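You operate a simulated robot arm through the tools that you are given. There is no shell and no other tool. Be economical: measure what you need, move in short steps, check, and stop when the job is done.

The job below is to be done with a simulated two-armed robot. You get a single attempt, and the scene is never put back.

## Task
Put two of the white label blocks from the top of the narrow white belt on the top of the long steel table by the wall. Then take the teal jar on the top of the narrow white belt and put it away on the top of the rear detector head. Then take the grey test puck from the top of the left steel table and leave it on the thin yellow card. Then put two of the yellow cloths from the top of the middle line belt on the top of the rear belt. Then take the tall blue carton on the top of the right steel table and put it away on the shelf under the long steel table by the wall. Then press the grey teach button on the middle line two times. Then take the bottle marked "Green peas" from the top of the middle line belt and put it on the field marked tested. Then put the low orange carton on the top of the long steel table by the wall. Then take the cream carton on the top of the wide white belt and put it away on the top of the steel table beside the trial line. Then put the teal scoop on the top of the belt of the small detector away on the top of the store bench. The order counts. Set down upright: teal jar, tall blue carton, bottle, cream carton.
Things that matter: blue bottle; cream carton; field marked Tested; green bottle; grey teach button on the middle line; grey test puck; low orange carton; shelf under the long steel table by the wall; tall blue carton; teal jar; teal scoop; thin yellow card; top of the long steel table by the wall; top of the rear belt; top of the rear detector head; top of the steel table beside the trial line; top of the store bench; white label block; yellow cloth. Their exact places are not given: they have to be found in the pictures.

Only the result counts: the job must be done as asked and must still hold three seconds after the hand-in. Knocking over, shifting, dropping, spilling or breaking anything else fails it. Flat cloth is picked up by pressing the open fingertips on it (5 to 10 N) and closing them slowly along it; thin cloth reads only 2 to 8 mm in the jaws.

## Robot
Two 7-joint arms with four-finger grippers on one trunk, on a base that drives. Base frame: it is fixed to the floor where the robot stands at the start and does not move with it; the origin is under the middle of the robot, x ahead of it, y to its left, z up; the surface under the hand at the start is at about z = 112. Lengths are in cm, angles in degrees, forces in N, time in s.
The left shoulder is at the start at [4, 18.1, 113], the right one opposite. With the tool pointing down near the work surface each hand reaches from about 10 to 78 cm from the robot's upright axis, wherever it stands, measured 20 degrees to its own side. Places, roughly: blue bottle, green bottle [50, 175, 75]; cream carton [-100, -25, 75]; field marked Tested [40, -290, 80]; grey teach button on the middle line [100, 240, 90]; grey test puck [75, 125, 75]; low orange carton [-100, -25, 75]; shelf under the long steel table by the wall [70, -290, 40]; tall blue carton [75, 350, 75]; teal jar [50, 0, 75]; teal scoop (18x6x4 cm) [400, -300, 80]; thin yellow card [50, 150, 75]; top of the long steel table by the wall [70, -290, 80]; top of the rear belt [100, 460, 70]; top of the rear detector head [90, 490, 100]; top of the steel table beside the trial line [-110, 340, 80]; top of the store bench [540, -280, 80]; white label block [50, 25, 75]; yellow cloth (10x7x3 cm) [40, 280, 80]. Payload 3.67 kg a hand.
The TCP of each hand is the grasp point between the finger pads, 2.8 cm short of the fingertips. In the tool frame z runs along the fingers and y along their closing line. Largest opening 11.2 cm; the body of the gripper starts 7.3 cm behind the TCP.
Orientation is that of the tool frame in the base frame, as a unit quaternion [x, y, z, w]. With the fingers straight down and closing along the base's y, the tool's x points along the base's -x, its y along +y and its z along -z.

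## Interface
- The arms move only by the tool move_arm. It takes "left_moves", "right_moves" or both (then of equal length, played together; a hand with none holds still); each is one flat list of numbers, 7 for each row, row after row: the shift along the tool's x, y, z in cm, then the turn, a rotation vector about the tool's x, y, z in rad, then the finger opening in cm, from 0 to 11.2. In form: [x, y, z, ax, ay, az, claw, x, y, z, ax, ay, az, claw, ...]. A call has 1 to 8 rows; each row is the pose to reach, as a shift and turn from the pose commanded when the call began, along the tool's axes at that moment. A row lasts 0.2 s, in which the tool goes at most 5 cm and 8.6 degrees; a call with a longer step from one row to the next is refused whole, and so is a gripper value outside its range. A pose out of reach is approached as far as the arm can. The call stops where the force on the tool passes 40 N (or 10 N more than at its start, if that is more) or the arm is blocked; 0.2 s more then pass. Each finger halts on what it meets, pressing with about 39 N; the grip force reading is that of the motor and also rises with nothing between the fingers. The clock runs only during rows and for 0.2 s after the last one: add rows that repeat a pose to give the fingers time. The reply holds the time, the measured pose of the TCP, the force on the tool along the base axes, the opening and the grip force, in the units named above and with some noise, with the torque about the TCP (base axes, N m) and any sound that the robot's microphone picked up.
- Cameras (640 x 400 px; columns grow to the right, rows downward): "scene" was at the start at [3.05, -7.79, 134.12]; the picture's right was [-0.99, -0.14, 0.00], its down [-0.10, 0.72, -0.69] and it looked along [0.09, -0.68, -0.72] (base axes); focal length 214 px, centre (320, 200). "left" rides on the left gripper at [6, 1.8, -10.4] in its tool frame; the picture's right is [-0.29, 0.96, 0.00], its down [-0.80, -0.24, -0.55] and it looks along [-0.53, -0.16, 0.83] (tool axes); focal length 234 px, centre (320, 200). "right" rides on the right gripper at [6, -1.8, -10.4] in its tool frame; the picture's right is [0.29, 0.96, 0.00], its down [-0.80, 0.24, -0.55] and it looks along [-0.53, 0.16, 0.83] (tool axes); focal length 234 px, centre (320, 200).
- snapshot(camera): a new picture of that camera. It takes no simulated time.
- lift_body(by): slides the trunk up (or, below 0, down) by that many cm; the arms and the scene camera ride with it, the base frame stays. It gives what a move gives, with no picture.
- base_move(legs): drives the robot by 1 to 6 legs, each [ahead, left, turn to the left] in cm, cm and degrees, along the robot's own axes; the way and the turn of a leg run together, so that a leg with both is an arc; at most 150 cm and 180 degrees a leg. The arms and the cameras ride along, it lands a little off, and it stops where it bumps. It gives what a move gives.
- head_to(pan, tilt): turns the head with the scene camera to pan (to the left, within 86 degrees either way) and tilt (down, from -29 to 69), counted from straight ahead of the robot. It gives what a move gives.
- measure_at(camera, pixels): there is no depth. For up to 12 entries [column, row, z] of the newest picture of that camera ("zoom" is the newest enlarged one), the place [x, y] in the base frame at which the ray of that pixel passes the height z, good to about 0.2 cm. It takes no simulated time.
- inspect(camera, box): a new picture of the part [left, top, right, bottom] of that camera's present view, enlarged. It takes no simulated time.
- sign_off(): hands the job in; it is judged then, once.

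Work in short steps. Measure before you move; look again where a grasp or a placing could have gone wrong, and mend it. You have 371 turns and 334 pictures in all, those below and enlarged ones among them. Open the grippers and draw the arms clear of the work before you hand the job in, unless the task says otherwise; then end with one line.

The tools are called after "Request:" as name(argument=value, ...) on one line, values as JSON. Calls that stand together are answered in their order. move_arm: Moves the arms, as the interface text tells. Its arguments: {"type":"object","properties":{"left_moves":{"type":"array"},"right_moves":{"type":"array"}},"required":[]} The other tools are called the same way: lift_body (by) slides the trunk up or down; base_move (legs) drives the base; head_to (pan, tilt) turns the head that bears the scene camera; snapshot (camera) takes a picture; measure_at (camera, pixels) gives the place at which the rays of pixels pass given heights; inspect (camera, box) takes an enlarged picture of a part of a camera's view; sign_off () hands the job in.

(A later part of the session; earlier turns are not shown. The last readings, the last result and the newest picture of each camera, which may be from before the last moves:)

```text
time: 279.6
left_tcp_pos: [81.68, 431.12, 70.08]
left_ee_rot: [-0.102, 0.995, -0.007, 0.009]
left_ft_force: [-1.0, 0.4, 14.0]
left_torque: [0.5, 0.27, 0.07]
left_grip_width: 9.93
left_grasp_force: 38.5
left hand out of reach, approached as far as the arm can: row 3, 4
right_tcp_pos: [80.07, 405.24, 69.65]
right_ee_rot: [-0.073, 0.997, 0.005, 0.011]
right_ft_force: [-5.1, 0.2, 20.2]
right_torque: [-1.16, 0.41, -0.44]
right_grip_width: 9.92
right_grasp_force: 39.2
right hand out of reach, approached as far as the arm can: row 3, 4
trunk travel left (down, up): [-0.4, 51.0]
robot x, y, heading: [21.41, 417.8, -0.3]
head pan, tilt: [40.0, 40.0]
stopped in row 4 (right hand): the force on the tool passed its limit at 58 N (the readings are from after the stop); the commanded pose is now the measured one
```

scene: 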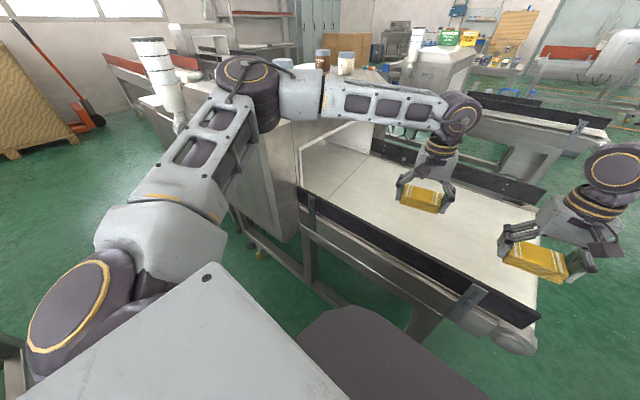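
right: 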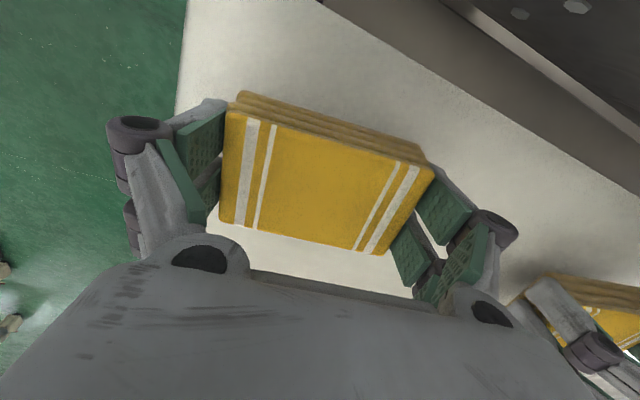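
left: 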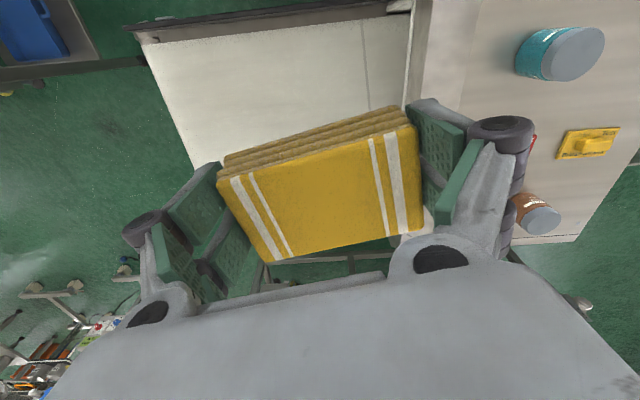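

Both touch the belt (≈z 66.5). Open fully and rise straight.

Request:
move_arm(left_moves=[0, 0, -0.2, 0, 0, 0, 10.5, 0, 0, -0.2, 0, 0, 0, 11.2, 0, 0, -0.2, 0, 0, 0, 11.2, 0, 0, -3, 0, 0, 0, 11.2, 0, 0, -6, 0, 0, 0, 11.2, 0, 0, -10, 0, 0, 0, 11.2], right_moves=[0, 0, -0.2, 0, 0, 0, 10.5, 0, 0, -0.2, 0, 0, 0, 11.2, 0, 0, -0.2, 0, 0, 0, 11.2, 0, 0, -3, 0, 0, 0, 11.2, 0, 0, -6, 0, 0, 0, 11.2, 0, 0, -10, 0, 0, 0, 11.2])

Request:
lift_body(by=30)

Request:
head_to(pan=10, tilt=45)

Request:
snapshot(camera="scene")

```text
time: 281.0
left_tcp_pos: [81.61, 431.1, 79.76]
left_ee_rot: [-0.103, 0.995, -0.006, 0.006]
left_ft_force: [-1.2, 0.8, -0.3]
left_torque: [-0.02, -0.05, 0.03]
left_grip_width: 11.2
left_grasp_force: 0.1
right_tcp_pos: [80.03, 405.29, 79.03]
right_ee_rot: [-0.072, 0.997, 0.006, 0.009]
right_ft_force: [0.0, 0.5, -0.5]
right_torque: [-0.01, 0.01, 0.01]
right_grip_width: 11.18
right_grasp_force: 0.0
trunk travel left (down, up): [-0.4, 51.0]
robot x, y, heading: [21.78, 417.33, -0.2]
head pan, tilt: [40.0, 40.0]
```

```text
time: 284.0
left_tcp_pos: [81.65, 431.1, 109.56]
left_ee_rot: [-0.103, 0.995, -0.006, 0.007]
left_ft_force: [0.6, 0.1, -0.2]
left_torque: [0.0, 0.01, -0.01]
left_grip_width: 11.21
left_grasp_force: 0.1
right_tcp_pos: [80.23, 405.28, 108.78]
right_ee_rot: [-0.072, 0.997, 0.005, 0.008]
right_ft_force: [0.2, 0.2, -0.5]
right_torque: [-0.05, -0.03, 0.01]
right_grip_width: 11.22
right_grasp_force: 0.1
trunk travel left (down, up): [-30.4, 21.0]
robot x, y, heading: [21.9, 417.88, -0.3]
head pan, tilt: [40.0, 40.0]
```

```text
time: 284.9
left_tcp_pos: [81.71, 431.07, 109.57]
left_ee_rot: [-0.103, 0.995, -0.006, 0.007]
left_ft_force: [-0.8, 0.6, -0.2]
left_torque: [0.04, 0.01, -0.01]
left_grip_width: 11.2
left_grasp_force: 0.0
right_tcp_pos: [80.17, 405.32, 108.66]
right_ee_rot: [-0.072, 0.997, 0.005, 0.008]
right_ft_force: [0.0, 1.0, 0.5]
right_torque: [-0.02, 0.0, 0.01]
right_grip_width: 11.19
right_grasp_force: 0.1
trunk travel left (down, up): [-30.4, 21.0]
robot x, y, heading: [21.5, 418.15, -0.2]
head pan, tilt: [10.0, 45.0]
```

```text
209 pictures are left
```

scene: 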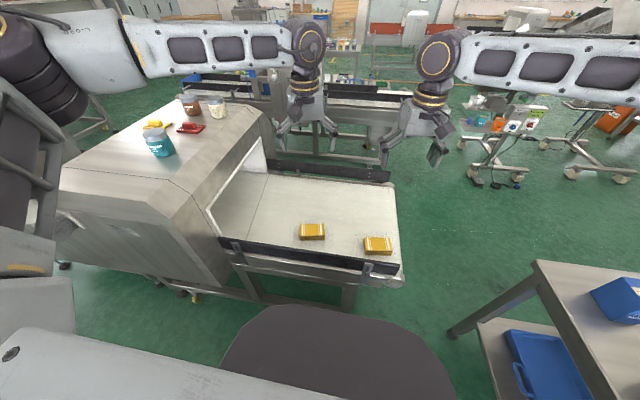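

Both packs lie on the rear belt. Next the tall blue carton: look at it from here.

Request:
head_to(pan=-50, tilt=40)

Request:
snapshot(camera="scene")

Request:
measure_at(camera="scene", pixels=[[320, 200, 75]])

```text
time: 286.2
left_tcp_pos: [81.58, 431.0, 109.5]
left_ee_rot: [-0.102, 0.995, -0.006, 0.006]
left_ft_force: [0.3, -0.1, -0.6]
left_torque: [-0.02, -0.01, 0.03]
left_grip_width: 11.22
left_grasp_force: 0.0
right_tcp_pos: [80.16, 405.11, 108.8]
right_ee_rot: [-0.072, 0.997, 0.005, 0.009]
right_ft_force: [0.2, 0.8, -0.1]
right_torque: [0.02, 0.01, 0.02]
right_grip_width: 11.22
right_grasp_force: 0.1
trunk travel left (down, up): [-30.4, 21.0]
robot x, y, heading: [21.76, 417.93, -0.2]
head pan, tilt: [-50.0, 40.0]
```

```text
208 pictures are left
```

scene: 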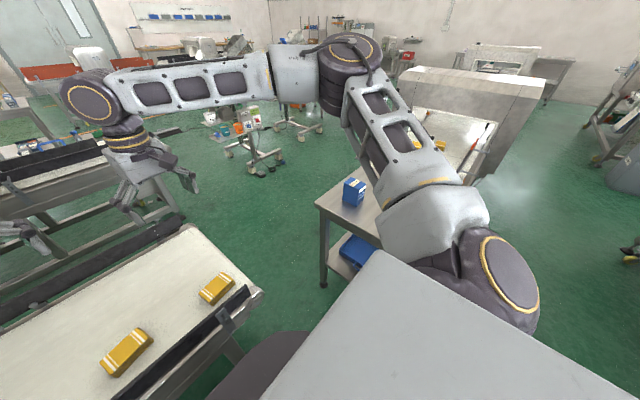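

```text
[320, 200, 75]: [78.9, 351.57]
```

The carton stands near the table's far-left corner (~(75,347)). I raise the trunk and drive to in front of that table.

Request:
lift_body(by=15)

Request:
base_move(legs=[[-18, -20, 0], [-6, -35, 0], [-2, -30, 0]])

Request:
head_to(pan=5, tilt=48)

Request:
snapshot(camera="scene")

```text
time: 288.0
left_tcp_pos: [81.68, 431.03, 124.74]
left_ee_rot: [-0.103, 0.995, -0.006, 0.007]
left_ft_force: [0.1, -0.3, 0.2]
left_torque: [-0.01, 0.03, 0.0]
left_grip_width: 11.22
left_grasp_force: 0.0
right_tcp_pos: [80.3, 405.2, 123.92]
right_ee_rot: [-0.073, 0.997, 0.005, 0.009]
right_ft_force: [0.0, 0.2, 0.1]
right_torque: [-0.01, -0.02, 0.01]
right_grip_width: 11.23
right_grasp_force: 0.1
trunk travel left (down, up): [-45.4, 6.0]
robot x, y, heading: [21.52, 417.72, -0.5]
head pan, tilt: [-50.0, 40.0]
```

```text
time: 293.5
left_tcp_pos: [55.78, 347.4, 124.5]
left_ee_rot: [-0.111, 0.994, -0.008, 0.007]
left_ft_force: [0.7, 0.1, 0.3]
left_torque: [-0.05, -0.04, 0.01]
left_grip_width: 11.21
left_grasp_force: 0.1
right_tcp_pos: [54.77, 321.59, 123.79]
right_ee_rot: [-0.081, 0.997, 0.004, 0.009]
right_ft_force: [-0.8, 1.0, -0.5]
right_torque: [-0.04, -0.04, -0.03]
right_grip_width: 11.19
right_grasp_force: 0.2
trunk travel left (down, up): [-45.4, 6.0]
robot x, y, heading: [-4.18, 333.04, 0.8]
head pan, tilt: [-50.0, 40.0]
```

```text
time: 294.7
left_tcp_pos: [55.59, 347.26, 124.6]
left_ee_rot: [-0.111, 0.994, -0.005, 0.007]
left_ft_force: [-0.7, 0.2, 0.5]
left_torque: [0.02, 0.0, 0.0]
left_grip_width: 11.22
left_grasp_force: 0.0
right_tcp_pos: [54.65, 321.47, 123.91]
right_ee_rot: [-0.081, 0.997, 0.006, 0.009]
right_ft_force: [0.9, -0.3, 1.2]
right_torque: [-0.02, 0.03, 0.0]
right_grip_width: 11.21
right_grasp_force: 0.1
trunk travel left (down, up): [-45.4, 6.0]
robot x, y, heading: [-4.26, 332.73, 0.8]
head pan, tilt: [5.0, 48.0]
```

```text
207 pictures are left
```

scene: 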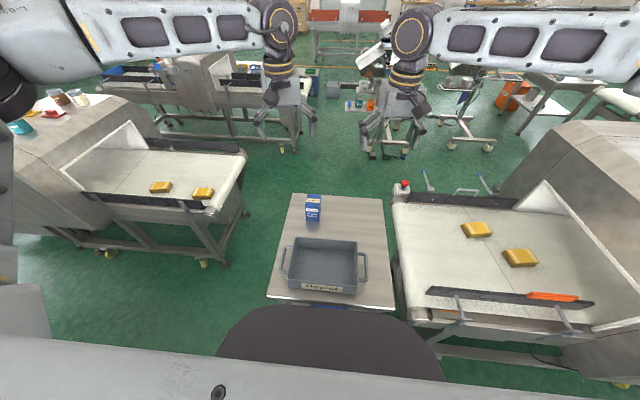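

Perfect placement. Zoom on the carton and measure from scene and left cameras.

Request:
inspect(camera="scene", box=[260, 170, 380, 260])

Request:
snapshot(camera="left")

Request:
measure_at(camera="zoom", pixels=[[245, 270, 75], [310, 272, 75], [243, 180, 88], [312, 180, 88], [250, 135, 88], [310, 137, 88]])

```text
4.44 times, centred on (320, 215) of scene
```

zoom: 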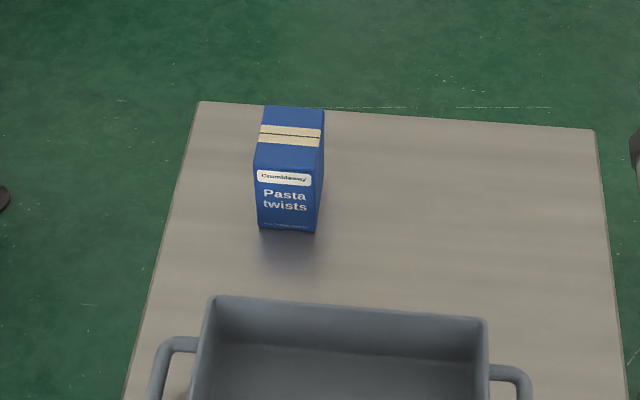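

```text
205 pictures are left
```

left: 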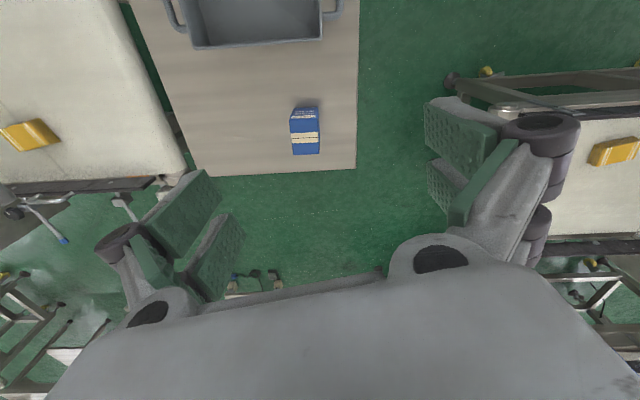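

```text
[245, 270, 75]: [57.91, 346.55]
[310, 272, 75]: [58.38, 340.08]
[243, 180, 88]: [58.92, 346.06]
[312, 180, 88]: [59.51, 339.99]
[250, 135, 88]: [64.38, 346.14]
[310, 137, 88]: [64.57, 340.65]
```

Remeasure with the right pixels.

Request:
measure_at(camera="zoom", pixels=[[259, 230, 75], [315, 233, 75], [254, 168, 85], [318, 172, 85], [266, 106, 85], [325, 110, 85], [254, 168, 87], [266, 106, 87], [200, 101, 75], [594, 130, 75]])

Request:
inspect(camera="left", box=[260, 80, 360, 170])

```text
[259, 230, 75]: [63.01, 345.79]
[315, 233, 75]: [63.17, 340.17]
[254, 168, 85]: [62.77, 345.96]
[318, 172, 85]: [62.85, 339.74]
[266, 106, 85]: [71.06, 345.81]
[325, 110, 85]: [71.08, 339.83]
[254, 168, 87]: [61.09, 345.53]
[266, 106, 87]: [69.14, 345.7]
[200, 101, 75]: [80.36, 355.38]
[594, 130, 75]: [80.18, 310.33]
```

```text
4.44 times, centred on (310, 125) of left
```

zoom: 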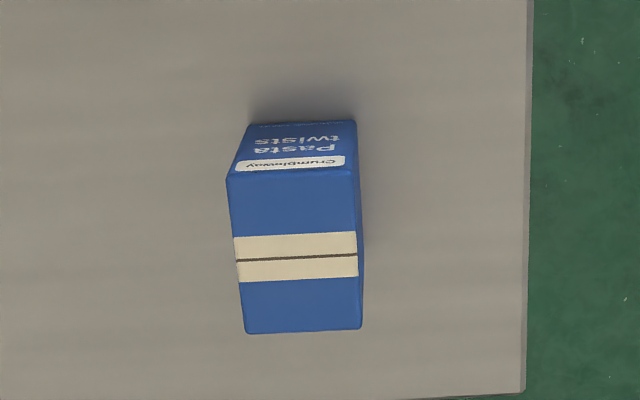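

Carton: x 63–71, y 340–346, top ≈85. I'll grip it with the tool tilted 45° forward (needed later for the shelf). Tilt the left tool first and lower the trunk 22.

Request:
move_arm(left_moves=[0, 0, 0, 0.014, -0.13, 0.035, 9, 0, 0, 0, 0.029, -0.26, 0.07, 9, 0, 0, 0, 0.043, -0.391, 0.105, 9, 0, 0, 0, 0.057, -0.521, 0.139, 9, 0, 0, 0, 0.072, -0.652, 0.174, 9, 0, 0, 0, 0.086, -0.782, 0.209, 9])

Request:
lift_body(by=-22)

Request:
snapshot(camera="left")

```text
time: 296.1
left_tcp_pos: [55.62, 347.21, 124.7]
left_ee_rot: [-0.003, 0.921, -0.004, 0.39]
left_ft_force: [0.4, 0.2, -0.5]
left_torque: [0.01, -0.02, 0.02]
left_grip_width: 8.99
left_grasp_force: 0.0
right_tcp_pos: [54.65, 321.39, 123.84]
right_ee_rot: [-0.081, 0.997, 0.005, 0.009]
right_ft_force: [0.1, -0.5, 0.2]
right_torque: [0.0, 0.02, -0.04]
right_grip_width: 11.2
right_grasp_force: 0.0
trunk travel left (down, up): [-45.4, 6.0]
robot x, y, heading: [-4.11, 332.62, 0.8]
head pan, tilt: [5.0, 48.0]
```

```text
time: 298.4
left_tcp_pos: [55.82, 347.17, 102.58]
left_ee_rot: [-0.003, 0.921, -0.004, 0.39]
left_ft_force: [1.1, 0.4, 0.8]
left_torque: [0.0, 0.01, 0.0]
left_grip_width: 9.0
left_grasp_force: 0.0
right_tcp_pos: [54.69, 321.41, 101.84]
right_ee_rot: [-0.08, 0.997, 0.004, 0.009]
right_ft_force: [0.7, 0.0, -0.6]
right_torque: [0.0, 0.02, 0.0]
right_grip_width: 11.19
right_grasp_force: 0.0
trunk travel left (down, up): [-23.4, 28.0]
robot x, y, heading: [-3.73, 332.91, 0.7]
head pan, tilt: [5.0, 48.0]
```

```text
203 pictures are left
```

left: 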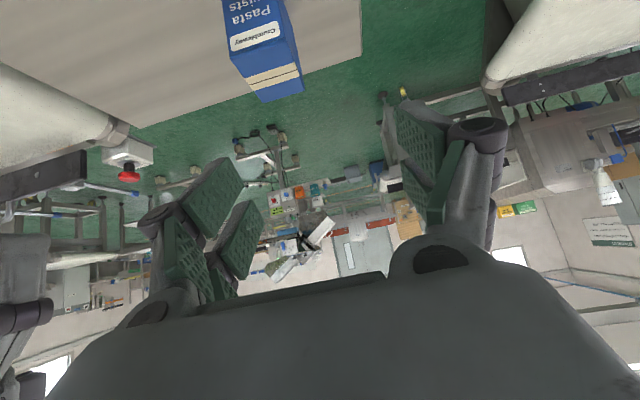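

Move to the pre-grasp point 15 cm behind along the tool axis.

Request:
move_arm(left_moves=[2.4, -1.4, 2.3, 0, 0, 0, 9, 4.9, -2.8, 4.5, 0, 0, 0, 9, 7.3, -4.3, 6.8, 0, 0, 0, 9, 7.3, -4.3, 6.8, 0, 0, 0, 9])

Request:
snapshot(camera="left")

Request:
measure_at(camera="left", pixels=[[320, 200, 85]])

```text
time: 299.4
left_tcp_pos: [55.68, 342.81, 92.95]
left_ee_rot: [-0.005, 0.921, -0.003, 0.39]
left_ft_force: [0.5, -0.2, 0.2]
left_torque: [0.01, 0.0, -0.01]
left_grip_width: 9.01
left_grasp_force: 0.1
right_tcp_pos: [54.52, 321.43, 101.92]
right_ee_rot: [-0.081, 0.997, 0.006, 0.009]
right_ft_force: [-0.6, 0.6, 0.2]
right_torque: [-0.01, -0.03, -0.01]
right_grip_width: 11.21
right_grasp_force: 0.0
trunk travel left (down, up): [-23.4, 28.0]
robot x, y, heading: [-3.9, 332.41, 0.9]
head pan, tilt: [5.0, 48.0]
```

```text
202 pictures are left
```

left: 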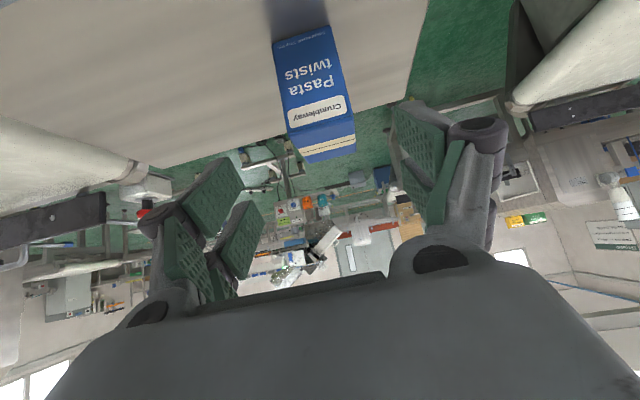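

```text
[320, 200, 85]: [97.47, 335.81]
```

Check carton edges in y.

Request:
measure_at(camera="left", pixels=[[289, 131, 85], [354, 117, 85], [276, 45, 75], [331, 26, 75], [302, 161, 85], [356, 150, 85]])

```text
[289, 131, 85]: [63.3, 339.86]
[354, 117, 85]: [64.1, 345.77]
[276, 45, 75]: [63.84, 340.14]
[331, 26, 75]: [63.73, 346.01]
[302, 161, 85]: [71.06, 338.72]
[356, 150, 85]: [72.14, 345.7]
```

Centred (y≈342.8). Advance along the tool axis and close.

Request:
move_arm(left_moves=[0, 0, 4.5, 0, 0, 0, 9, 0, 0, 9, 0, 0, 0, 9, 0, 0, 13, 0, 0, 0, 9, 0, 0, 15, 0, 0, 0, 9, 0, 0, 15, 0, 0, 0, 7, 0, 0, 15, 0, 0, 0, 5, 0, 0, 15, 0, 0, 0, 4.5, 0, 0, 15, 0, 0, 0, 4.5])

Request:
inspect(camera="scene", box=[200, 80, 440, 260])

```text
time: 300.8
left_tcp_pos: [63.46, 346.48, 87.1]
left_ee_rot: [-0.001, 0.915, -0.012, 0.402]
left_ft_force: [-4.9, -10.1, 33.3]
left_torque: [-1.27, -0.58, -0.34]
left_grip_width: 6.62
left_grasp_force: 13.1
left hand out of reach, approached as far as the arm can: row 2, 3, 4, 5, 6
right_tcp_pos: [54.49, 321.24, 101.89]
right_ee_rot: [-0.08, 0.997, 0.006, 0.009]
right_ft_force: [-0.1, 0.0, -0.6]
right_torque: [0.0, 0.07, 0.01]
right_grip_width: 11.18
right_grasp_force: 0.1
trunk travel left (down, up): [-23.4, 28.0]
robot x, y, heading: [-3.88, 332.49, 0.9]
head pan, tilt: [5.0, 48.0]
stopped in row 6 (left hand): the force on the tool passed its limit at 45 N (the readings are from after the stop); the commanded pose is now the measured one
```

```text
2.22 times, centred on (320, 170) of scene
```

zoom: 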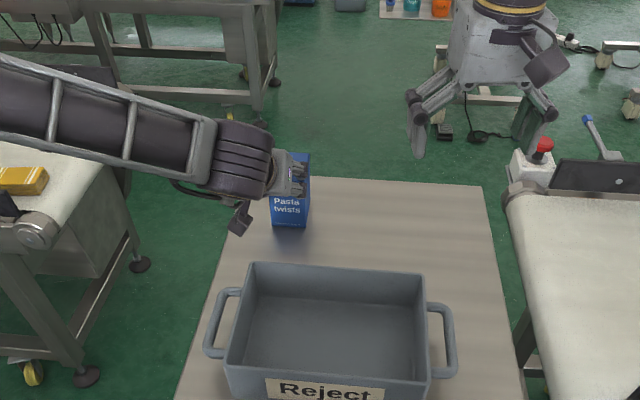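

The hand drifted outward (reach limit) and a finger pressed the carton's top edge. Open, back off, and reposition the base to the right.

Request:
move_arm(left_moves=[0, 0, -0.5, 0, 0, 0, 9, 0, 0, -4, 0, 0, 0, 9, 0, 0, -8, 0, 0, 0, 9, 0, 0, -11, 0, 0, 0, 9])

Request:
snapshot(camera="left")

Request:
snapshot(camera="scene")

```text
time: 301.8
left_tcp_pos: [55.0, 347.08, 93.67]
left_ee_rot: [-0.004, 0.919, -0.006, 0.394]
left_ft_force: [0.3, 0.5, 1.3]
left_torque: [-0.03, -0.01, 0.01]
left_grip_width: 9.01
left_grasp_force: 0.0
right_tcp_pos: [54.71, 321.31, 101.92]
right_ee_rot: [-0.08, 0.997, 0.006, 0.009]
right_ft_force: [-0.4, -0.3, -0.3]
right_torque: [0.0, 0.0, 0.04]
right_grip_width: 11.19
right_grasp_force: 0.1
trunk travel left (down, up): [-23.4, 28.0]
robot x, y, heading: [-3.83, 333.18, 0.6]
head pan, tilt: [5.0, 48.0]
```

```text
200 pictures are left
```

left: 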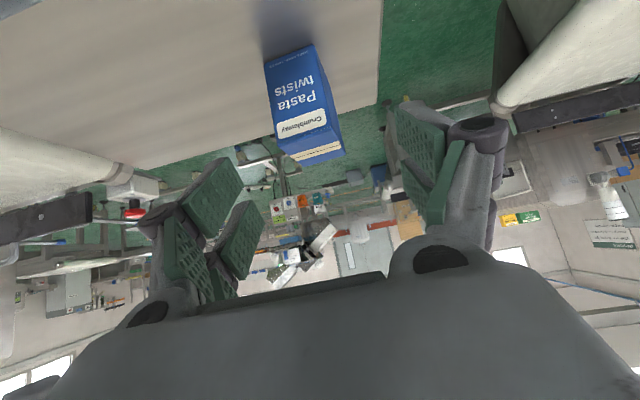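

```text
199 pictures are left
```

scene: 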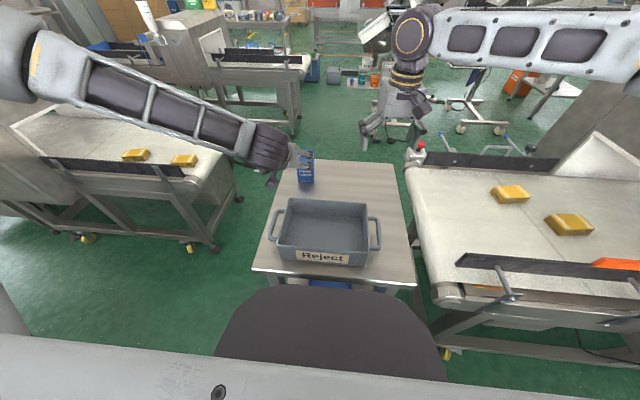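

Carton still upright. Shift the base right 9 cm and back 2, which gives the left arm room.

Request:
base_move(legs=[[-2, -9, -0.6]])

Request:
move_arm(left_moves=[-1, 2, 1, 0, 0, 0, 9, -2, 4, 2, 0, 0, 0, 9, -2, 4, 2, 0, 0, 0, 9])

Request:
snapshot(camera="left")

```text
time: 302.9
left_tcp_pos: [53.29, 337.67, 93.61]
left_ee_rot: [0.001, 0.919, -0.009, 0.395]
left_ft_force: [0.5, -0.3, 1.2]
left_torque: [0.01, 0.0, 0.03]
left_grip_width: 8.99
left_grasp_force: 0.0
right_tcp_pos: [52.54, 311.96, 101.81]
right_ee_rot: [-0.076, 0.997, 0.004, 0.009]
right_ft_force: [-0.4, 0.0, -0.3]
right_torque: [0.05, 0.0, -0.01]
right_grip_width: 11.2
right_grasp_force: 0.1
trunk travel left (down, up): [-23.4, 28.0]
robot x, y, heading: [-5.88, 323.72, 0.3]
head pan, tilt: [5.0, 48.0]
```

```text
time: 303.7
left_tcp_pos: [56.04, 341.8, 93.54]
left_ee_rot: [0.001, 0.918, -0.01, 0.395]
left_ft_force: [0.6, 0.6, -0.2]
left_torque: [0.02, -0.05, 0.03]
left_grip_width: 9.0
left_grasp_force: 0.0
right_tcp_pos: [52.52, 312.05, 101.91]
right_ee_rot: [-0.077, 0.997, 0.005, 0.007]
right_ft_force: [-0.2, -0.2, 0.2]
right_torque: [0.04, 0.01, 0.02]
right_grip_width: 11.18
right_grasp_force: 0.1
trunk travel left (down, up): [-23.4, 28.0]
robot x, y, heading: [-5.94, 324.31, 0.2]
head pan, tilt: [5.0, 48.0]
```

```text
198 pictures are left
```

left: 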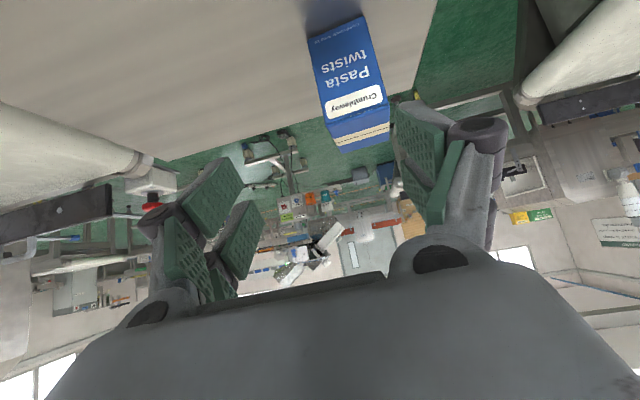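

Re-measure the carton edges.

Request:
measure_at(camera="left", pixels=[[326, 121, 85], [387, 107, 85], [310, 38, 75], [364, 17, 75]])

```text
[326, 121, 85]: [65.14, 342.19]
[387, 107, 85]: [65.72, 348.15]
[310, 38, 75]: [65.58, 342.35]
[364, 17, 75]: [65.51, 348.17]
```

Carton now at y 342.2–348.2, x≥65.4. Align to y 345.2 and advance partway.

Request:
move_arm(left_moves=[-0.7, 3.4, 2.1, 0, 0, 0, 9, -0.7, 3.4, 6, 0, 0, 0, 9, -0.7, 3.4, 9, 0, 0, 0, 9, -0.7, 3.4, 9, 0, 0, 0, 9])

Request:
snapshot(camera="left")

```text
time: 304.7
left_tcp_pos: [63.0, 344.88, 87.81]
left_ee_rot: [0.001, 0.918, -0.009, 0.395]
left_ft_force: [0.0, -0.2, -0.4]
left_torque: [0.03, 0.01, 0.02]
left_grip_width: 8.99
left_grasp_force: 0.1
right_tcp_pos: [52.47, 312.17, 101.98]
right_ee_rot: [-0.077, 0.997, 0.005, 0.009]
right_ft_force: [0.3, 0.1, 1.0]
right_torque: [0.03, 0.01, 0.01]
right_grip_width: 11.2
right_grasp_force: 0.1
trunk travel left (down, up): [-23.4, 28.0]
robot x, y, heading: [-6.26, 324.13, 0.3]
head pan, tilt: [5.0, 48.0]
```

```text
197 pictures are left
```

left: 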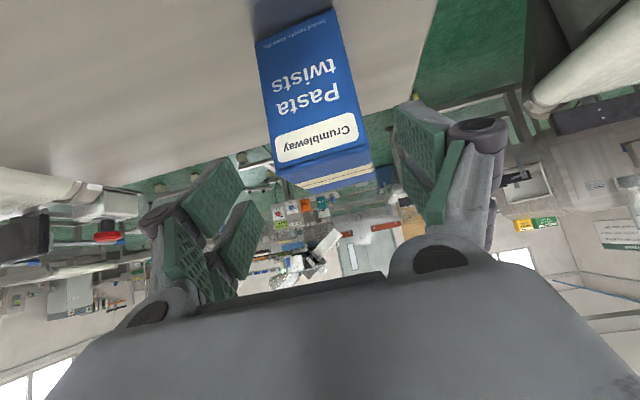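

Centred between the fingers. Advance 7 cm and close.

Request:
move_arm(left_moves=[0, 0.2, 3.5, 0, 0, 0, 9, 0, 0.2, 7, 0, 0, 0, 9, 0, 0.2, 7, 0, 0, 0, 9, 0, 0.2, 7, 0, 0, 0, 7, 0, 0.2, 7, 0, 0, 0, 5, 0, 0.2, 7, 0, 0, 0, 4.5, 0, 0.2, 7, 0, 0, 0, 4.5])

Request:
snapshot(camera="left")

```text
time: 306.3
left_tcp_pos: [67.75, 345.29, 83.38]
left_ee_rot: [0.0, 0.918, -0.009, 0.396]
left_ft_force: [1.6, 1.2, 1.6]
left_torque: [0.11, 0.1, -0.06]
left_grip_width: 5.98
left_grasp_force: 38.8
left hand out of reach, approached as far as the arm can: row 2, 3, 4, 5, 6, 7
right_tcp_pos: [52.44, 312.17, 101.95]
right_ee_rot: [-0.077, 0.997, 0.006, 0.008]
right_ft_force: [-0.6, -1.3, 0.2]
right_torque: [0.01, -0.03, 0.0]
right_grip_width: 11.19
right_grasp_force: 0.0
trunk travel left (down, up): [-23.4, 28.0]
robot x, y, heading: [-5.98, 324.13, 0.3]
head pan, tilt: [5.0, 48.0]
```

```text
196 pictures are left
```

left: 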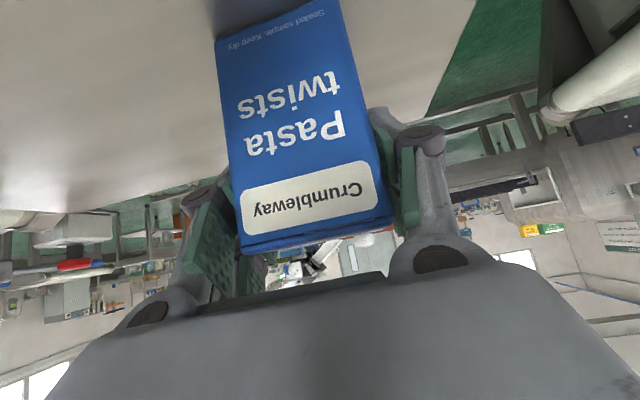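

Carton gripped (6.0 cm). Lift with the trunk, then retract the hand close to the body.

Request:
lift_body(by=24)

Request:
move_arm(left_moves=[2.1, 0, -3.9, 0, 0, 0, 4.5, 4.2, 0, -7.8, 0, 0, 0, 4.5, 6.4, 0, -11.6, 0, 0, 0, 4.5, 8.5, 0, -15.5, 0, 0, 0, 4.5, 10.6, 0, -19.4, 0, 0, 0, 4.5, 12.7, 0, -23.2, 0, 0, 0, 4.5, 14.9, 0, -27.1, 0, 0, 0, 4.5, 17, 0, -31, 0, 0, 0, 4.5], right_moves=[2.3, 0, -0.5, 0, 0, 0, 11, 4.6, 0, -1, 0, 0, 0, 11, 6.9, 0, -1.5, 0, 0, 0, 11, 9.2, 0, -2, 0, 0, 0, 11, 11.5, 0, -2.5, 0, 0, 0, 11, 13.8, 0, -3, 0, 0, 0, 11, 16, 0, -3.5, 0, 0, 0, 11, 18, 0, -4, 0, 0, 0, 11])

Request:
snapshot(camera="left")

```text
time: 308.8
left_tcp_pos: [67.86, 345.26, 107.23]
left_ee_rot: [0.001, 0.919, -0.01, 0.394]
left_ft_force: [0.5, 0.3, -3.3]
left_torque: [0.0, 0.03, 0.02]
left_grip_width: 5.97
left_grasp_force: 39.2
right_tcp_pos: [52.57, 312.14, 125.89]
right_ee_rot: [-0.077, 0.997, 0.005, 0.008]
right_ft_force: [-0.1, -0.4, -0.5]
right_torque: [0.01, 0.0, 0.01]
right_grip_width: 11.2
right_grasp_force: 0.0
trunk travel left (down, up): [-47.4, 4.0]
robot x, y, heading: [-6.41, 324.05, 0.6]
head pan, tilt: [5.0, 48.0]
```

```text
time: 310.6
left_tcp_pos: [42.89, 345.39, 114.16]
left_ee_rot: [0.002, 0.919, -0.011, 0.395]
left_ft_force: [0.0, -0.6, -3.7]
left_torque: [0.0, 0.02, -0.02]
left_grip_width: 5.97
left_grasp_force: 39.1
left hand out of reach, approached as far as the arm can: row 6, 7, 8
right_tcp_pos: [34.44, 309.45, 129.66]
right_ee_rot: [-0.077, 0.997, 0.005, 0.01]
right_ft_force: [-0.1, -0.2, -0.8]
right_torque: [0.0, -0.04, 0.01]
right_grip_width: 11.02
right_grasp_force: 0.0
trunk travel left (down, up): [-47.4, 4.0]
robot x, y, heading: [-5.86, 324.28, 0.2]
head pan, tilt: [5.0, 48.0]
```

```text
195 pictures are left
```

left: 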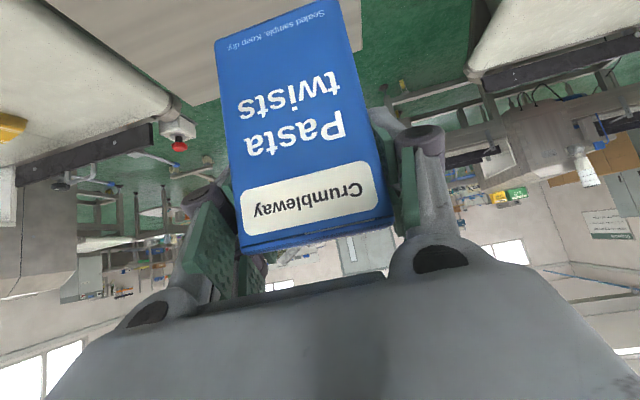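

Raise the carton 10 cm more for clearance and check.

Request:
move_arm(left_moves=[-2.4, 0, -2.4, 0, 0, 0, 4.5, -4.8, 0, -4.8, 0, 0, 0, 4.5, -7.1, 0, -7.1, 0, 0, 0, 4.5, -8.5, 0, -8.5, 0, 0, 0, 4.5])

Request:
base_move(legs=[[-26, 0, 0], [0, -140, 0]])

Request:
head_to(pan=-80, tilt=35)

Request:
snapshot(camera="scene")

```text
time: 311.6
left_tcp_pos: [42.91, 345.37, 126.17]
left_ee_rot: [0.002, 0.919, -0.01, 0.395]
left_ft_force: [0.5, 0.2, -4.3]
left_torque: [-0.01, 0.0, -0.02]
left_grip_width: 5.98
left_grasp_force: 38.6
left hand out of reach, approached as far as the arm can: row 1, 2
right_tcp_pos: [34.57, 309.57, 129.66]
right_ee_rot: [-0.077, 0.997, 0.005, 0.008]
right_ft_force: [-0.5, -0.2, -0.7]
right_torque: [0.02, -0.02, -0.01]
right_grip_width: 11.02
right_grasp_force: 0.0
trunk travel left (down, up): [-47.4, 4.0]
robot x, y, heading: [-5.68, 324.57, 0.0]
head pan, tilt: [5.0, 48.0]
```

```text
time: 320.1
left_tcp_pos: [18.91, 208.1, 126.16]
left_ee_rot: [-0.006, 0.918, -0.007, 0.395]
left_ft_force: [0.0, -0.3, -2.9]
left_torque: [0.0, 0.01, 0.0]
left_grip_width: 5.98
left_grasp_force: 39.0
right_tcp_pos: [10.92, 171.98, 129.64]
right_ee_rot: [-0.083, 0.996, 0.005, 0.008]
right_ft_force: [0.2, 0.4, -0.1]
right_torque: [0.0, 0.03, -0.01]
right_grip_width: 11.02
right_grasp_force: 0.0
trunk travel left (down, up): [-47.4, 4.0]
robot x, y, heading: [-29.52, 185.63, 0.9]
head pan, tilt: [5.0, 48.0]
```

```text
time: 321.7
left_tcp_pos: [18.87, 207.89, 126.22]
left_ee_rot: [-0.006, 0.919, -0.006, 0.394]
left_ft_force: [-0.6, 0.2, -3.4]
left_torque: [0.0, 0.01, 0.02]
left_grip_width: 5.97
left_grasp_force: 38.8
right_tcp_pos: [10.97, 171.96, 129.56]
right_ee_rot: [-0.083, 0.997, 0.005, 0.008]
right_ft_force: [-0.4, 0.6, -0.4]
right_torque: [-0.07, 0.01, -0.01]
right_grip_width: 10.98
right_grasp_force: 0.0
trunk travel left (down, up): [-47.4, 4.0]
robot x, y, heading: [-29.75, 185.82, 1.0]
head pan, tilt: [-80.0, 35.0]
```

```text
194 pictures are left
```

scene: 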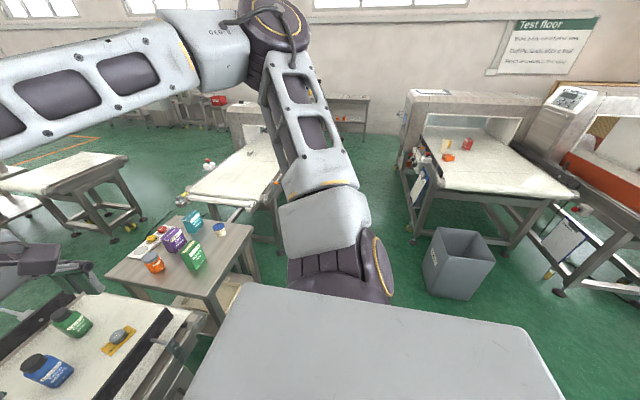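

A grey bin stands by the wide belt. Measure aisle edges.

Request:
measure_at(camera="scene", pixels=[[432, 293, 0], [424, 262, 0], [412, 240, 0], [437, 230, 30], [437, 188, 75], [400, 90, 110], [420, 155, 75], [220, 208, 75], [215, 330, 0]])

```text
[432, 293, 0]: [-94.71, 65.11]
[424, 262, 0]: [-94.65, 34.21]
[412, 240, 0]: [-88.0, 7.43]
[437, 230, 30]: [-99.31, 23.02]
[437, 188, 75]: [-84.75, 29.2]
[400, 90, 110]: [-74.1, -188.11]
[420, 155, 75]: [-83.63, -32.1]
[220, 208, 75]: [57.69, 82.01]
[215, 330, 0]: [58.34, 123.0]
```

Right boundary ≈ x −75…−85; fine. Continue right.

Request:
base_move(legs=[[0, 0, -1.5], [0, -150, 0], [0, -100, 0]])

```text
time: 334.8
left_tcp_pos: [16.6, -44.76, 126.24]
left_ee_rot: [0.008, 0.919, -0.013, 0.393]
left_ft_force: [0.1, 0.6, -3.5]
left_torque: [0.02, 0.02, 0.0]
left_grip_width: 5.99
left_grasp_force: 38.9
right_tcp_pos: [7.66, -80.49, 129.53]
right_ee_rot: [-0.07, 0.997, 0.004, 0.009]
right_ft_force: [-0.5, 0.2, 0.3]
right_torque: [-0.02, -0.02, -0.03]
right_grip_width: 11.0
right_grasp_force: 0.1
trunk travel left (down, up): [-47.4, 4.0]
robot x, y, heading: [-32.9, -65.64, -0.5]
head pan, tilt: [-80.0, 35.0]
```

Continue to y≈-170 drifting back toward x≈0, then turn right.

Request:
base_move(legs=[[14, -60, 0.3], [14, -48, 0], [0, 0, -90]])

Request:
head_to(pan=10, tilt=40)

Request:
snapshot(camera="scene")

```text
time: 345.0
left_tcp_pos: [16.81, -222.9, 126.35]
left_ee_rot: [0.649, 0.65, -0.285, 0.272]
left_ft_force: [0.7, -0.3, -4.5]
left_torque: [0.02, -0.01, -0.04]
left_grip_width: 5.98
left_grasp_force: 39.4
right_tcp_pos: [-19.17, -214.6, 129.62]
right_ee_rot: [0.649, 0.761, -0.002, 0.011]
right_ft_force: [0.7, 0.1, -0.8]
right_torque: [0.02, 0.05, -0.01]
right_grip_width: 10.99
right_grasp_force: 0.1
trunk travel left (down, up): [-47.4, 4.0]
robot x, y, heading: [-4.4, -174.63, -89.8]
head pan, tilt: [-80.0, 35.0]
```

```text
time: 346.7
left_tcp_pos: [16.78, -223.01, 126.05]
left_ee_rot: [0.649, 0.65, -0.285, 0.272]
left_ft_force: [-0.1, 0.1, -3.1]
left_torque: [0.03, 0.02, -0.02]
left_grip_width: 5.98
left_grasp_force: 39.0
right_tcp_pos: [-19.12, -214.62, 129.59]
right_ee_rot: [0.649, 0.76, -0.003, 0.01]
right_ft_force: [-0.2, -0.5, 0.2]
right_torque: [-0.01, -0.03, 0.0]
right_grip_width: 10.99
right_grasp_force: 0.1
trunk travel left (down, up): [-47.4, 4.0]
robot x, y, heading: [-4.71, -174.24, -89.6]
head pan, tilt: [10.0, 40.0]
```

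```text
193 pictures are left
```

scene: 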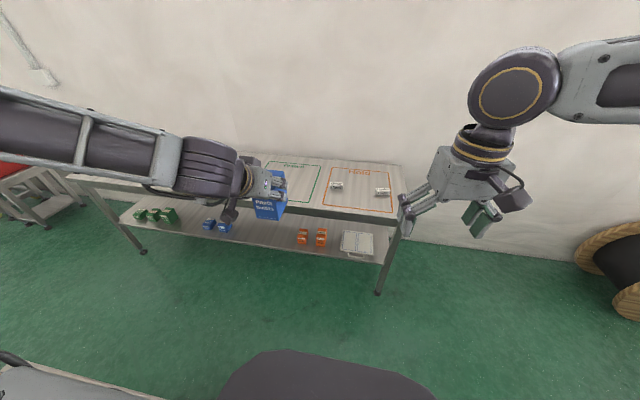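

Zoom on the shelf.

Request:
inspect(camera="scene", box=[120, 170, 420, 310])

Request:
measure_at(camera="scene", pixels=[[378, 296, 0], [141, 253, 0], [386, 261, 40], [386, 261, 35], [262, 242, 40], [302, 243, 40], [222, 231, 40], [262, 242, 35], [395, 213, 80]])

```text
2.13 times, centred on (270, 240) of scene
```

zoom: 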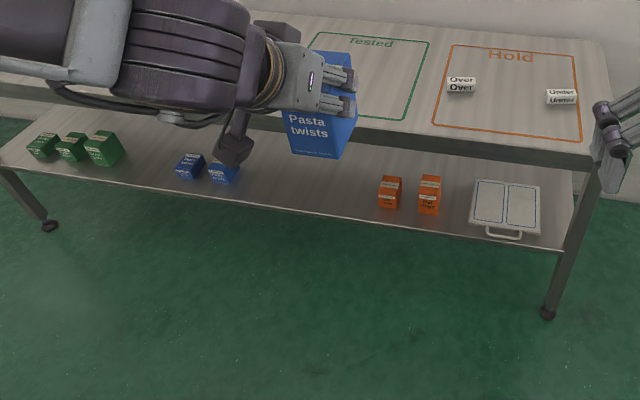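

```text
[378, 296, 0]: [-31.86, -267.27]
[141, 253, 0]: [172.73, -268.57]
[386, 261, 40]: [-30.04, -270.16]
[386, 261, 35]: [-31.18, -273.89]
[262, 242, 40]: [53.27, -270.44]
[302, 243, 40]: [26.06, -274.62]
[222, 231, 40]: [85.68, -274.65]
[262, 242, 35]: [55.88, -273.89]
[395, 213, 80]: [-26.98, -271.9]
```

Recompute the shelf's front edge with proper pixels.

Request:
measure_at(camera="zoom", pixels=[[560, 248, 40], [560, 248, 30], [300, 210, 40], [300, 210, 30], [300, 210, 35], [390, 208, 40], [428, 213, 35], [223, 183, 35], [390, 208, 35], [580, 150, 77]])

```text
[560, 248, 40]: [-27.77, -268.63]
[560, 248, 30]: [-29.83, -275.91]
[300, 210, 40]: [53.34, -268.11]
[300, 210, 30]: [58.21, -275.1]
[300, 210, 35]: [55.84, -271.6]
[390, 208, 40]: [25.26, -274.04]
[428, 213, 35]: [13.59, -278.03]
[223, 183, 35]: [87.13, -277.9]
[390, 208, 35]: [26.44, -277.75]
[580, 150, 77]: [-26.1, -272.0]
```

Shelf ≈ z 40, front edge ≈ y −268.5; free strip between orange (x≈25) and blue cartons (x≈80). Plan: stand at x≈33, lower the tilted hand in front of the table, then drive forward to insert. Drive ahead 31, then left 38.

Request:
base_move(legs=[[31, 0, 0], [0, 38, 0]])

Request:
snapshot(camera="scene")

```text
time: 350.2
left_tcp_pos: [39.96, -254.25, 126.57]
left_ee_rot: [0.651, 0.647, -0.288, 0.275]
left_ft_force: [0.6, 1.5, -3.4]
left_torque: [-0.02, -0.01, 0.0]
left_grip_width: 5.96
left_grasp_force: 39.1
right_tcp_pos: [4.08, -245.9, 130.03]
right_ee_rot: [0.651, 0.759, -0.006, 0.013]
right_ft_force: [0.3, 2.0, 1.3]
right_torque: [-0.2, 0.02, -0.02]
right_grip_width: 11.03
right_grasp_force: 0.1
trunk travel left (down, up): [-47.4, 4.0]
robot x, y, heading: [18.75, -206.87, -89.7]
head pan, tilt: [10.0, 40.0]
stopped in leg 2: the robot was blocked; the commanded pose is now the measured one
```

```text
191 pictures are left
```

scene: 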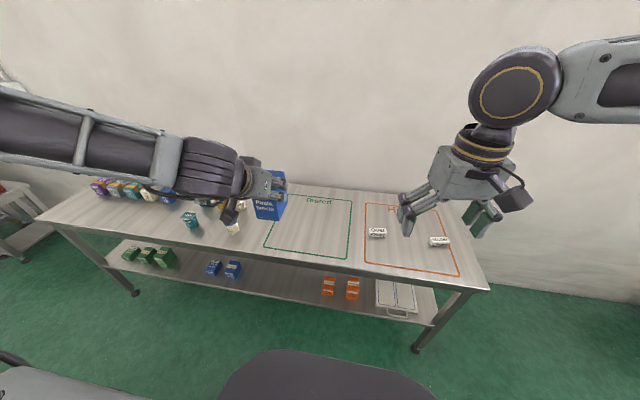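

Blocked at x≈19 by the outfeed table; the hand is at x=40, which is still a free spot. Ease off 1.5 cm and lower the trunk 30, then raise the right hand.

Request:
base_move(legs=[[0, -1.5, 0]])

Request:
lift_body(by=-30)

Request:
move_arm(left_moves=[3, 1, 3, 0, 0, 0, 4.5, 6, 2, 6, 0, 0, 0, 4.5, 9, 3, 9, 0, 0, 0, 4.5, 11, 4, 11, 0, 0, 0, 4.5, 11, 4, 11, 0, 0, 0, 4.5, 11, 4, 11, 0, 0, 0, 4.5], right_moves=[0, 0, -4.5, 0, 0, 0, 11, 0, 0, -9, 0, 0, 0, 11, 0, 0, -13.5, 0, 0, 0, 11, 0, 0, -18, 0, 0, 0, 11, 0, 0, -22.5, 0, 0, 0, 11, 0, 0, -27, 0, 0, 0, 11])

Request:
snapshot(camera="scene")

```text
time: 351.0
left_tcp_pos: [39.46, -255.5, 125.98]
left_ee_rot: [0.65, 0.65, -0.288, 0.269]
left_ft_force: [2.2, -0.6, -4.2]
left_torque: [0.04, 0.06, -0.11]
left_grip_width: 5.99
left_grasp_force: 39.1
right_tcp_pos: [3.71, -247.03, 129.67]
right_ee_rot: [0.651, 0.759, -0.006, 0.007]
right_ft_force: [0.9, -0.9, 0.6]
right_torque: [0.04, 0.17, -0.03]
right_grip_width: 11.03
right_grasp_force: 0.0
trunk travel left (down, up): [-47.4, 4.0]
robot x, y, heading: [17.22, -206.58, -89.7]
head pan, tilt: [10.0, 40.0]
```

```text
time: 354.0
left_tcp_pos: [38.71, -255.31, 96.1]
left_ee_rot: [0.651, 0.649, -0.286, 0.271]
left_ft_force: [-0.7, 0.2, -4.6]
left_torque: [0.02, 0.03, -0.01]
left_grip_width: 6.0
left_grasp_force: 39.0
right_tcp_pos: [2.67, -246.99, 99.6]
right_ee_rot: [0.651, 0.759, -0.004, 0.01]
right_ft_force: [0.5, -0.1, 0.4]
right_torque: [0.03, 0.01, 0.0]
right_grip_width: 10.98
right_grasp_force: 0.1
trunk travel left (down, up): [-17.4, 34.0]
robot x, y, heading: [17.49, -206.67, -89.9]
head pan, tilt: [10.0, 40.0]
```

```text
time: 355.4
left_tcp_pos: [42.61, -255.84, 80.16]
left_ee_rot: [0.652, 0.649, -0.285, 0.271]
left_ft_force: [0.5, -1.1, -4.2]
left_torque: [0.04, -0.02, 0.01]
left_grip_width: 5.97
left_grasp_force: 38.9
left hand out of reach, approached as far as the arm can: row 1
right_tcp_pos: [2.14, -246.79, 127.14]
right_ee_rot: [0.65, 0.76, -0.002, 0.01]
right_ft_force: [0.2, 1.0, -0.2]
right_torque: [0.04, -0.01, 0.02]
right_grip_width: 11.01
right_grasp_force: 0.0
trunk travel left (down, up): [-17.4, 34.0]
robot x, y, heading: [17.27, -206.45, -89.8]
head pan, tilt: [10.0, 40.0]
```

```text
190 pictures are left
```

scene: 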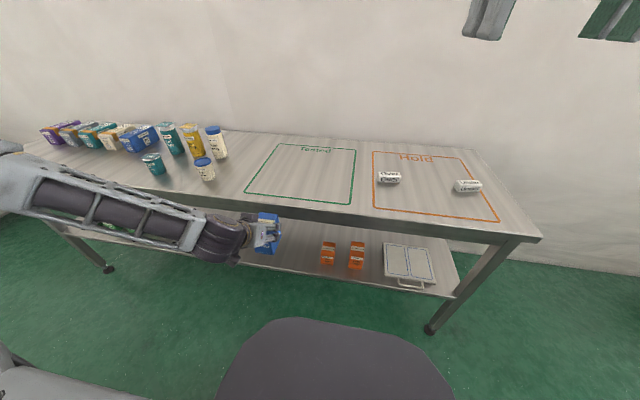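

Lower the trunk 17 and the left hand the rest, staying in front of the table.

Request:
lift_body(by=-17)

Request:
move_arm(left_moves=[2.4, 0, 2.4, 0, 0, 0, 4.5, 4.8, 0, 4.8, 0, 0, 0, 4.5, 7.2, 0, 7.2, 0, 0, 0, 4.5, 8.8, 0, 8.8, 0, 0, 0, 4.5, 8.8, 0, 8.8, 0, 0, 0, 4.5])

Request:
snapshot(camera="scene")

Request:
snapshot(camera="left")

```text
time: 357.3
left_tcp_pos: [42.53, -255.96, 63.22]
left_ee_rot: [0.65, 0.649, -0.285, 0.272]
left_ft_force: [0.1, -0.3, -3.7]
left_torque: [0.01, -0.01, -0.01]
left_grip_width: 5.96
left_grasp_force: 39.1
right_tcp_pos: [2.3, -246.68, 110.12]
right_ee_rot: [0.651, 0.759, -0.003, 0.01]
right_ft_force: [-0.8, -0.5, 0.1]
right_torque: [0.03, -0.03, -0.02]
right_grip_width: 10.98
right_grasp_force: 0.1
trunk travel left (down, up): [-0.4, 51.0]
robot x, y, heading: [17.48, -206.55, -90.1]
head pan, tilt: [10.0, 40.0]
```

```text
time: 358.5
left_tcp_pos: [41.53, -257.79, 53.78]
left_ee_rot: [0.653, 0.653, -0.276, 0.266]
left_ft_force: [0.5, 0.1, -4.0]
left_torque: [0.0, -0.01, 0.02]
left_grip_width: 5.98
left_grasp_force: 39.0
left hand out of reach, approached as far as the arm can: row 3, 4, 5
right_tcp_pos: [2.3, -246.76, 110.09]
right_ee_rot: [0.651, 0.759, -0.002, 0.01]
right_ft_force: [1.2, 0.6, -0.5]
right_torque: [0.03, -0.01, -0.01]
right_grip_width: 11.0
right_grasp_force: 0.1
trunk travel left (down, up): [-0.4, 51.0]
robot x, y, heading: [17.54, -206.53, -89.8]
head pan, tilt: [10.0, 40.0]
```

```text
189 pictures are left
```

scene: 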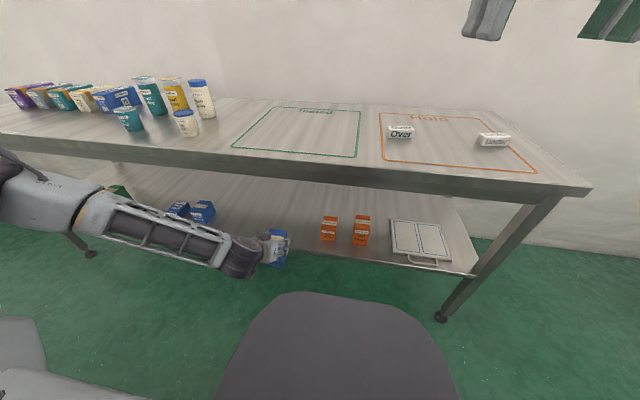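

```text
188 pictures are left
```

left: 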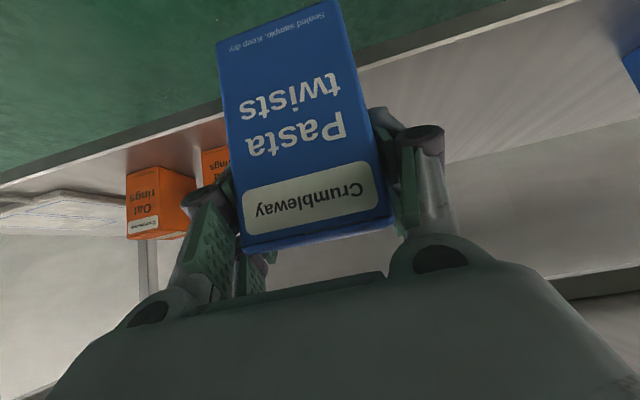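

Carton bottom ≈45, 5 cm above the shelf. Drive forward 12 cm to bring the carton over the shelf front, then see about lowering.

Request:
base_move(legs=[[13, 0, 0]])

Request:
move_arm(left_moves=[0, 1, 1.5, 0, 0, 0, 4.5, 1, 2, 3.5, 0, 0, 0, 4.5, 2, 2, 5, 0, 0, 0, 4.5, 2, 2, 5, 0, 0, 0, 4.5])

Request:
snapshot(camera="left")

Request:
snapshot(camera="scene")

```text
time: 359.8
left_tcp_pos: [41.63, -270.79, 53.71]
left_ee_rot: [0.652, 0.654, -0.275, 0.267]
left_ft_force: [-1.2, -0.3, -5.0]
left_torque: [0.07, 0.0, 0.01]
left_grip_width: 5.98
left_grasp_force: 39.2
right_tcp_pos: [2.28, -259.72, 109.98]
right_ee_rot: [0.65, 0.76, -0.002, 0.009]
right_ft_force: [-0.2, 0.2, -1.6]
right_torque: [0.08, -0.01, 0.0]
right_grip_width: 10.99
right_grasp_force: 0.1
trunk travel left (down, up): [-0.4, 51.0]
robot x, y, heading: [17.52, -219.29, -89.5]
head pan, tilt: [10.0, 40.0]
```

```text
time: 360.8
left_tcp_pos: [43.02, -273.9, 51.09]
left_ee_rot: [0.654, 0.657, -0.267, 0.263]
left_ft_force: [0.4, 0.5, -4.3]
left_torque: [0.01, 0.0, -0.02]
left_grip_width: 5.97
left_grasp_force: 39.0
left hand out of reach, approached as far as the arm can: row 2, 3, 4
right_tcp_pos: [2.48, -259.66, 110.09]
right_ee_rot: [0.65, 0.76, -0.003, 0.009]
right_ft_force: [-0.5, -0.1, -1.1]
right_torque: [0.01, 0.05, -0.02]
right_grip_width: 10.98
right_grasp_force: 0.1
trunk travel left (down, up): [-0.4, 51.0]
robot x, y, heading: [17.34, -219.25, -89.6]
head pan, tilt: [10.0, 40.0]
```

```text
187 pictures are left
```

left: 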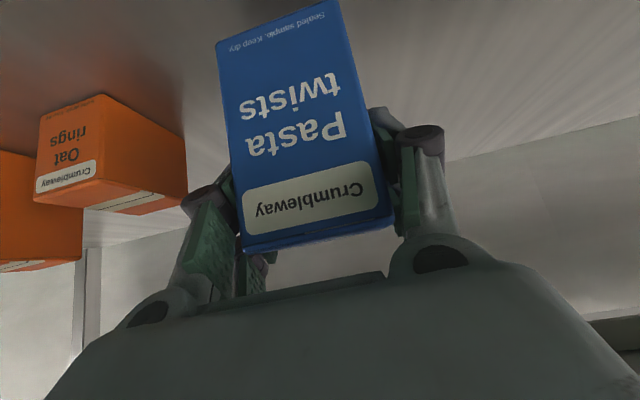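

```text
186 pictures are left
```

scene: 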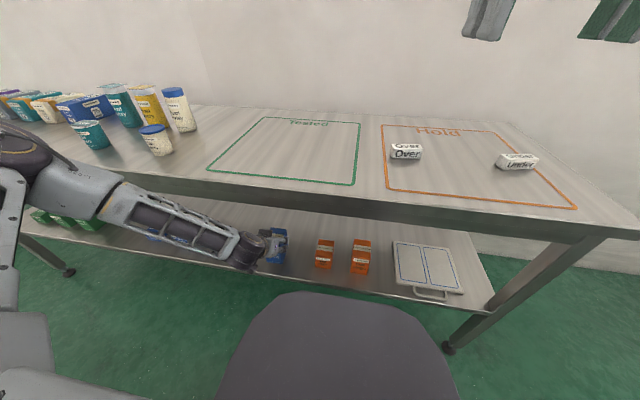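

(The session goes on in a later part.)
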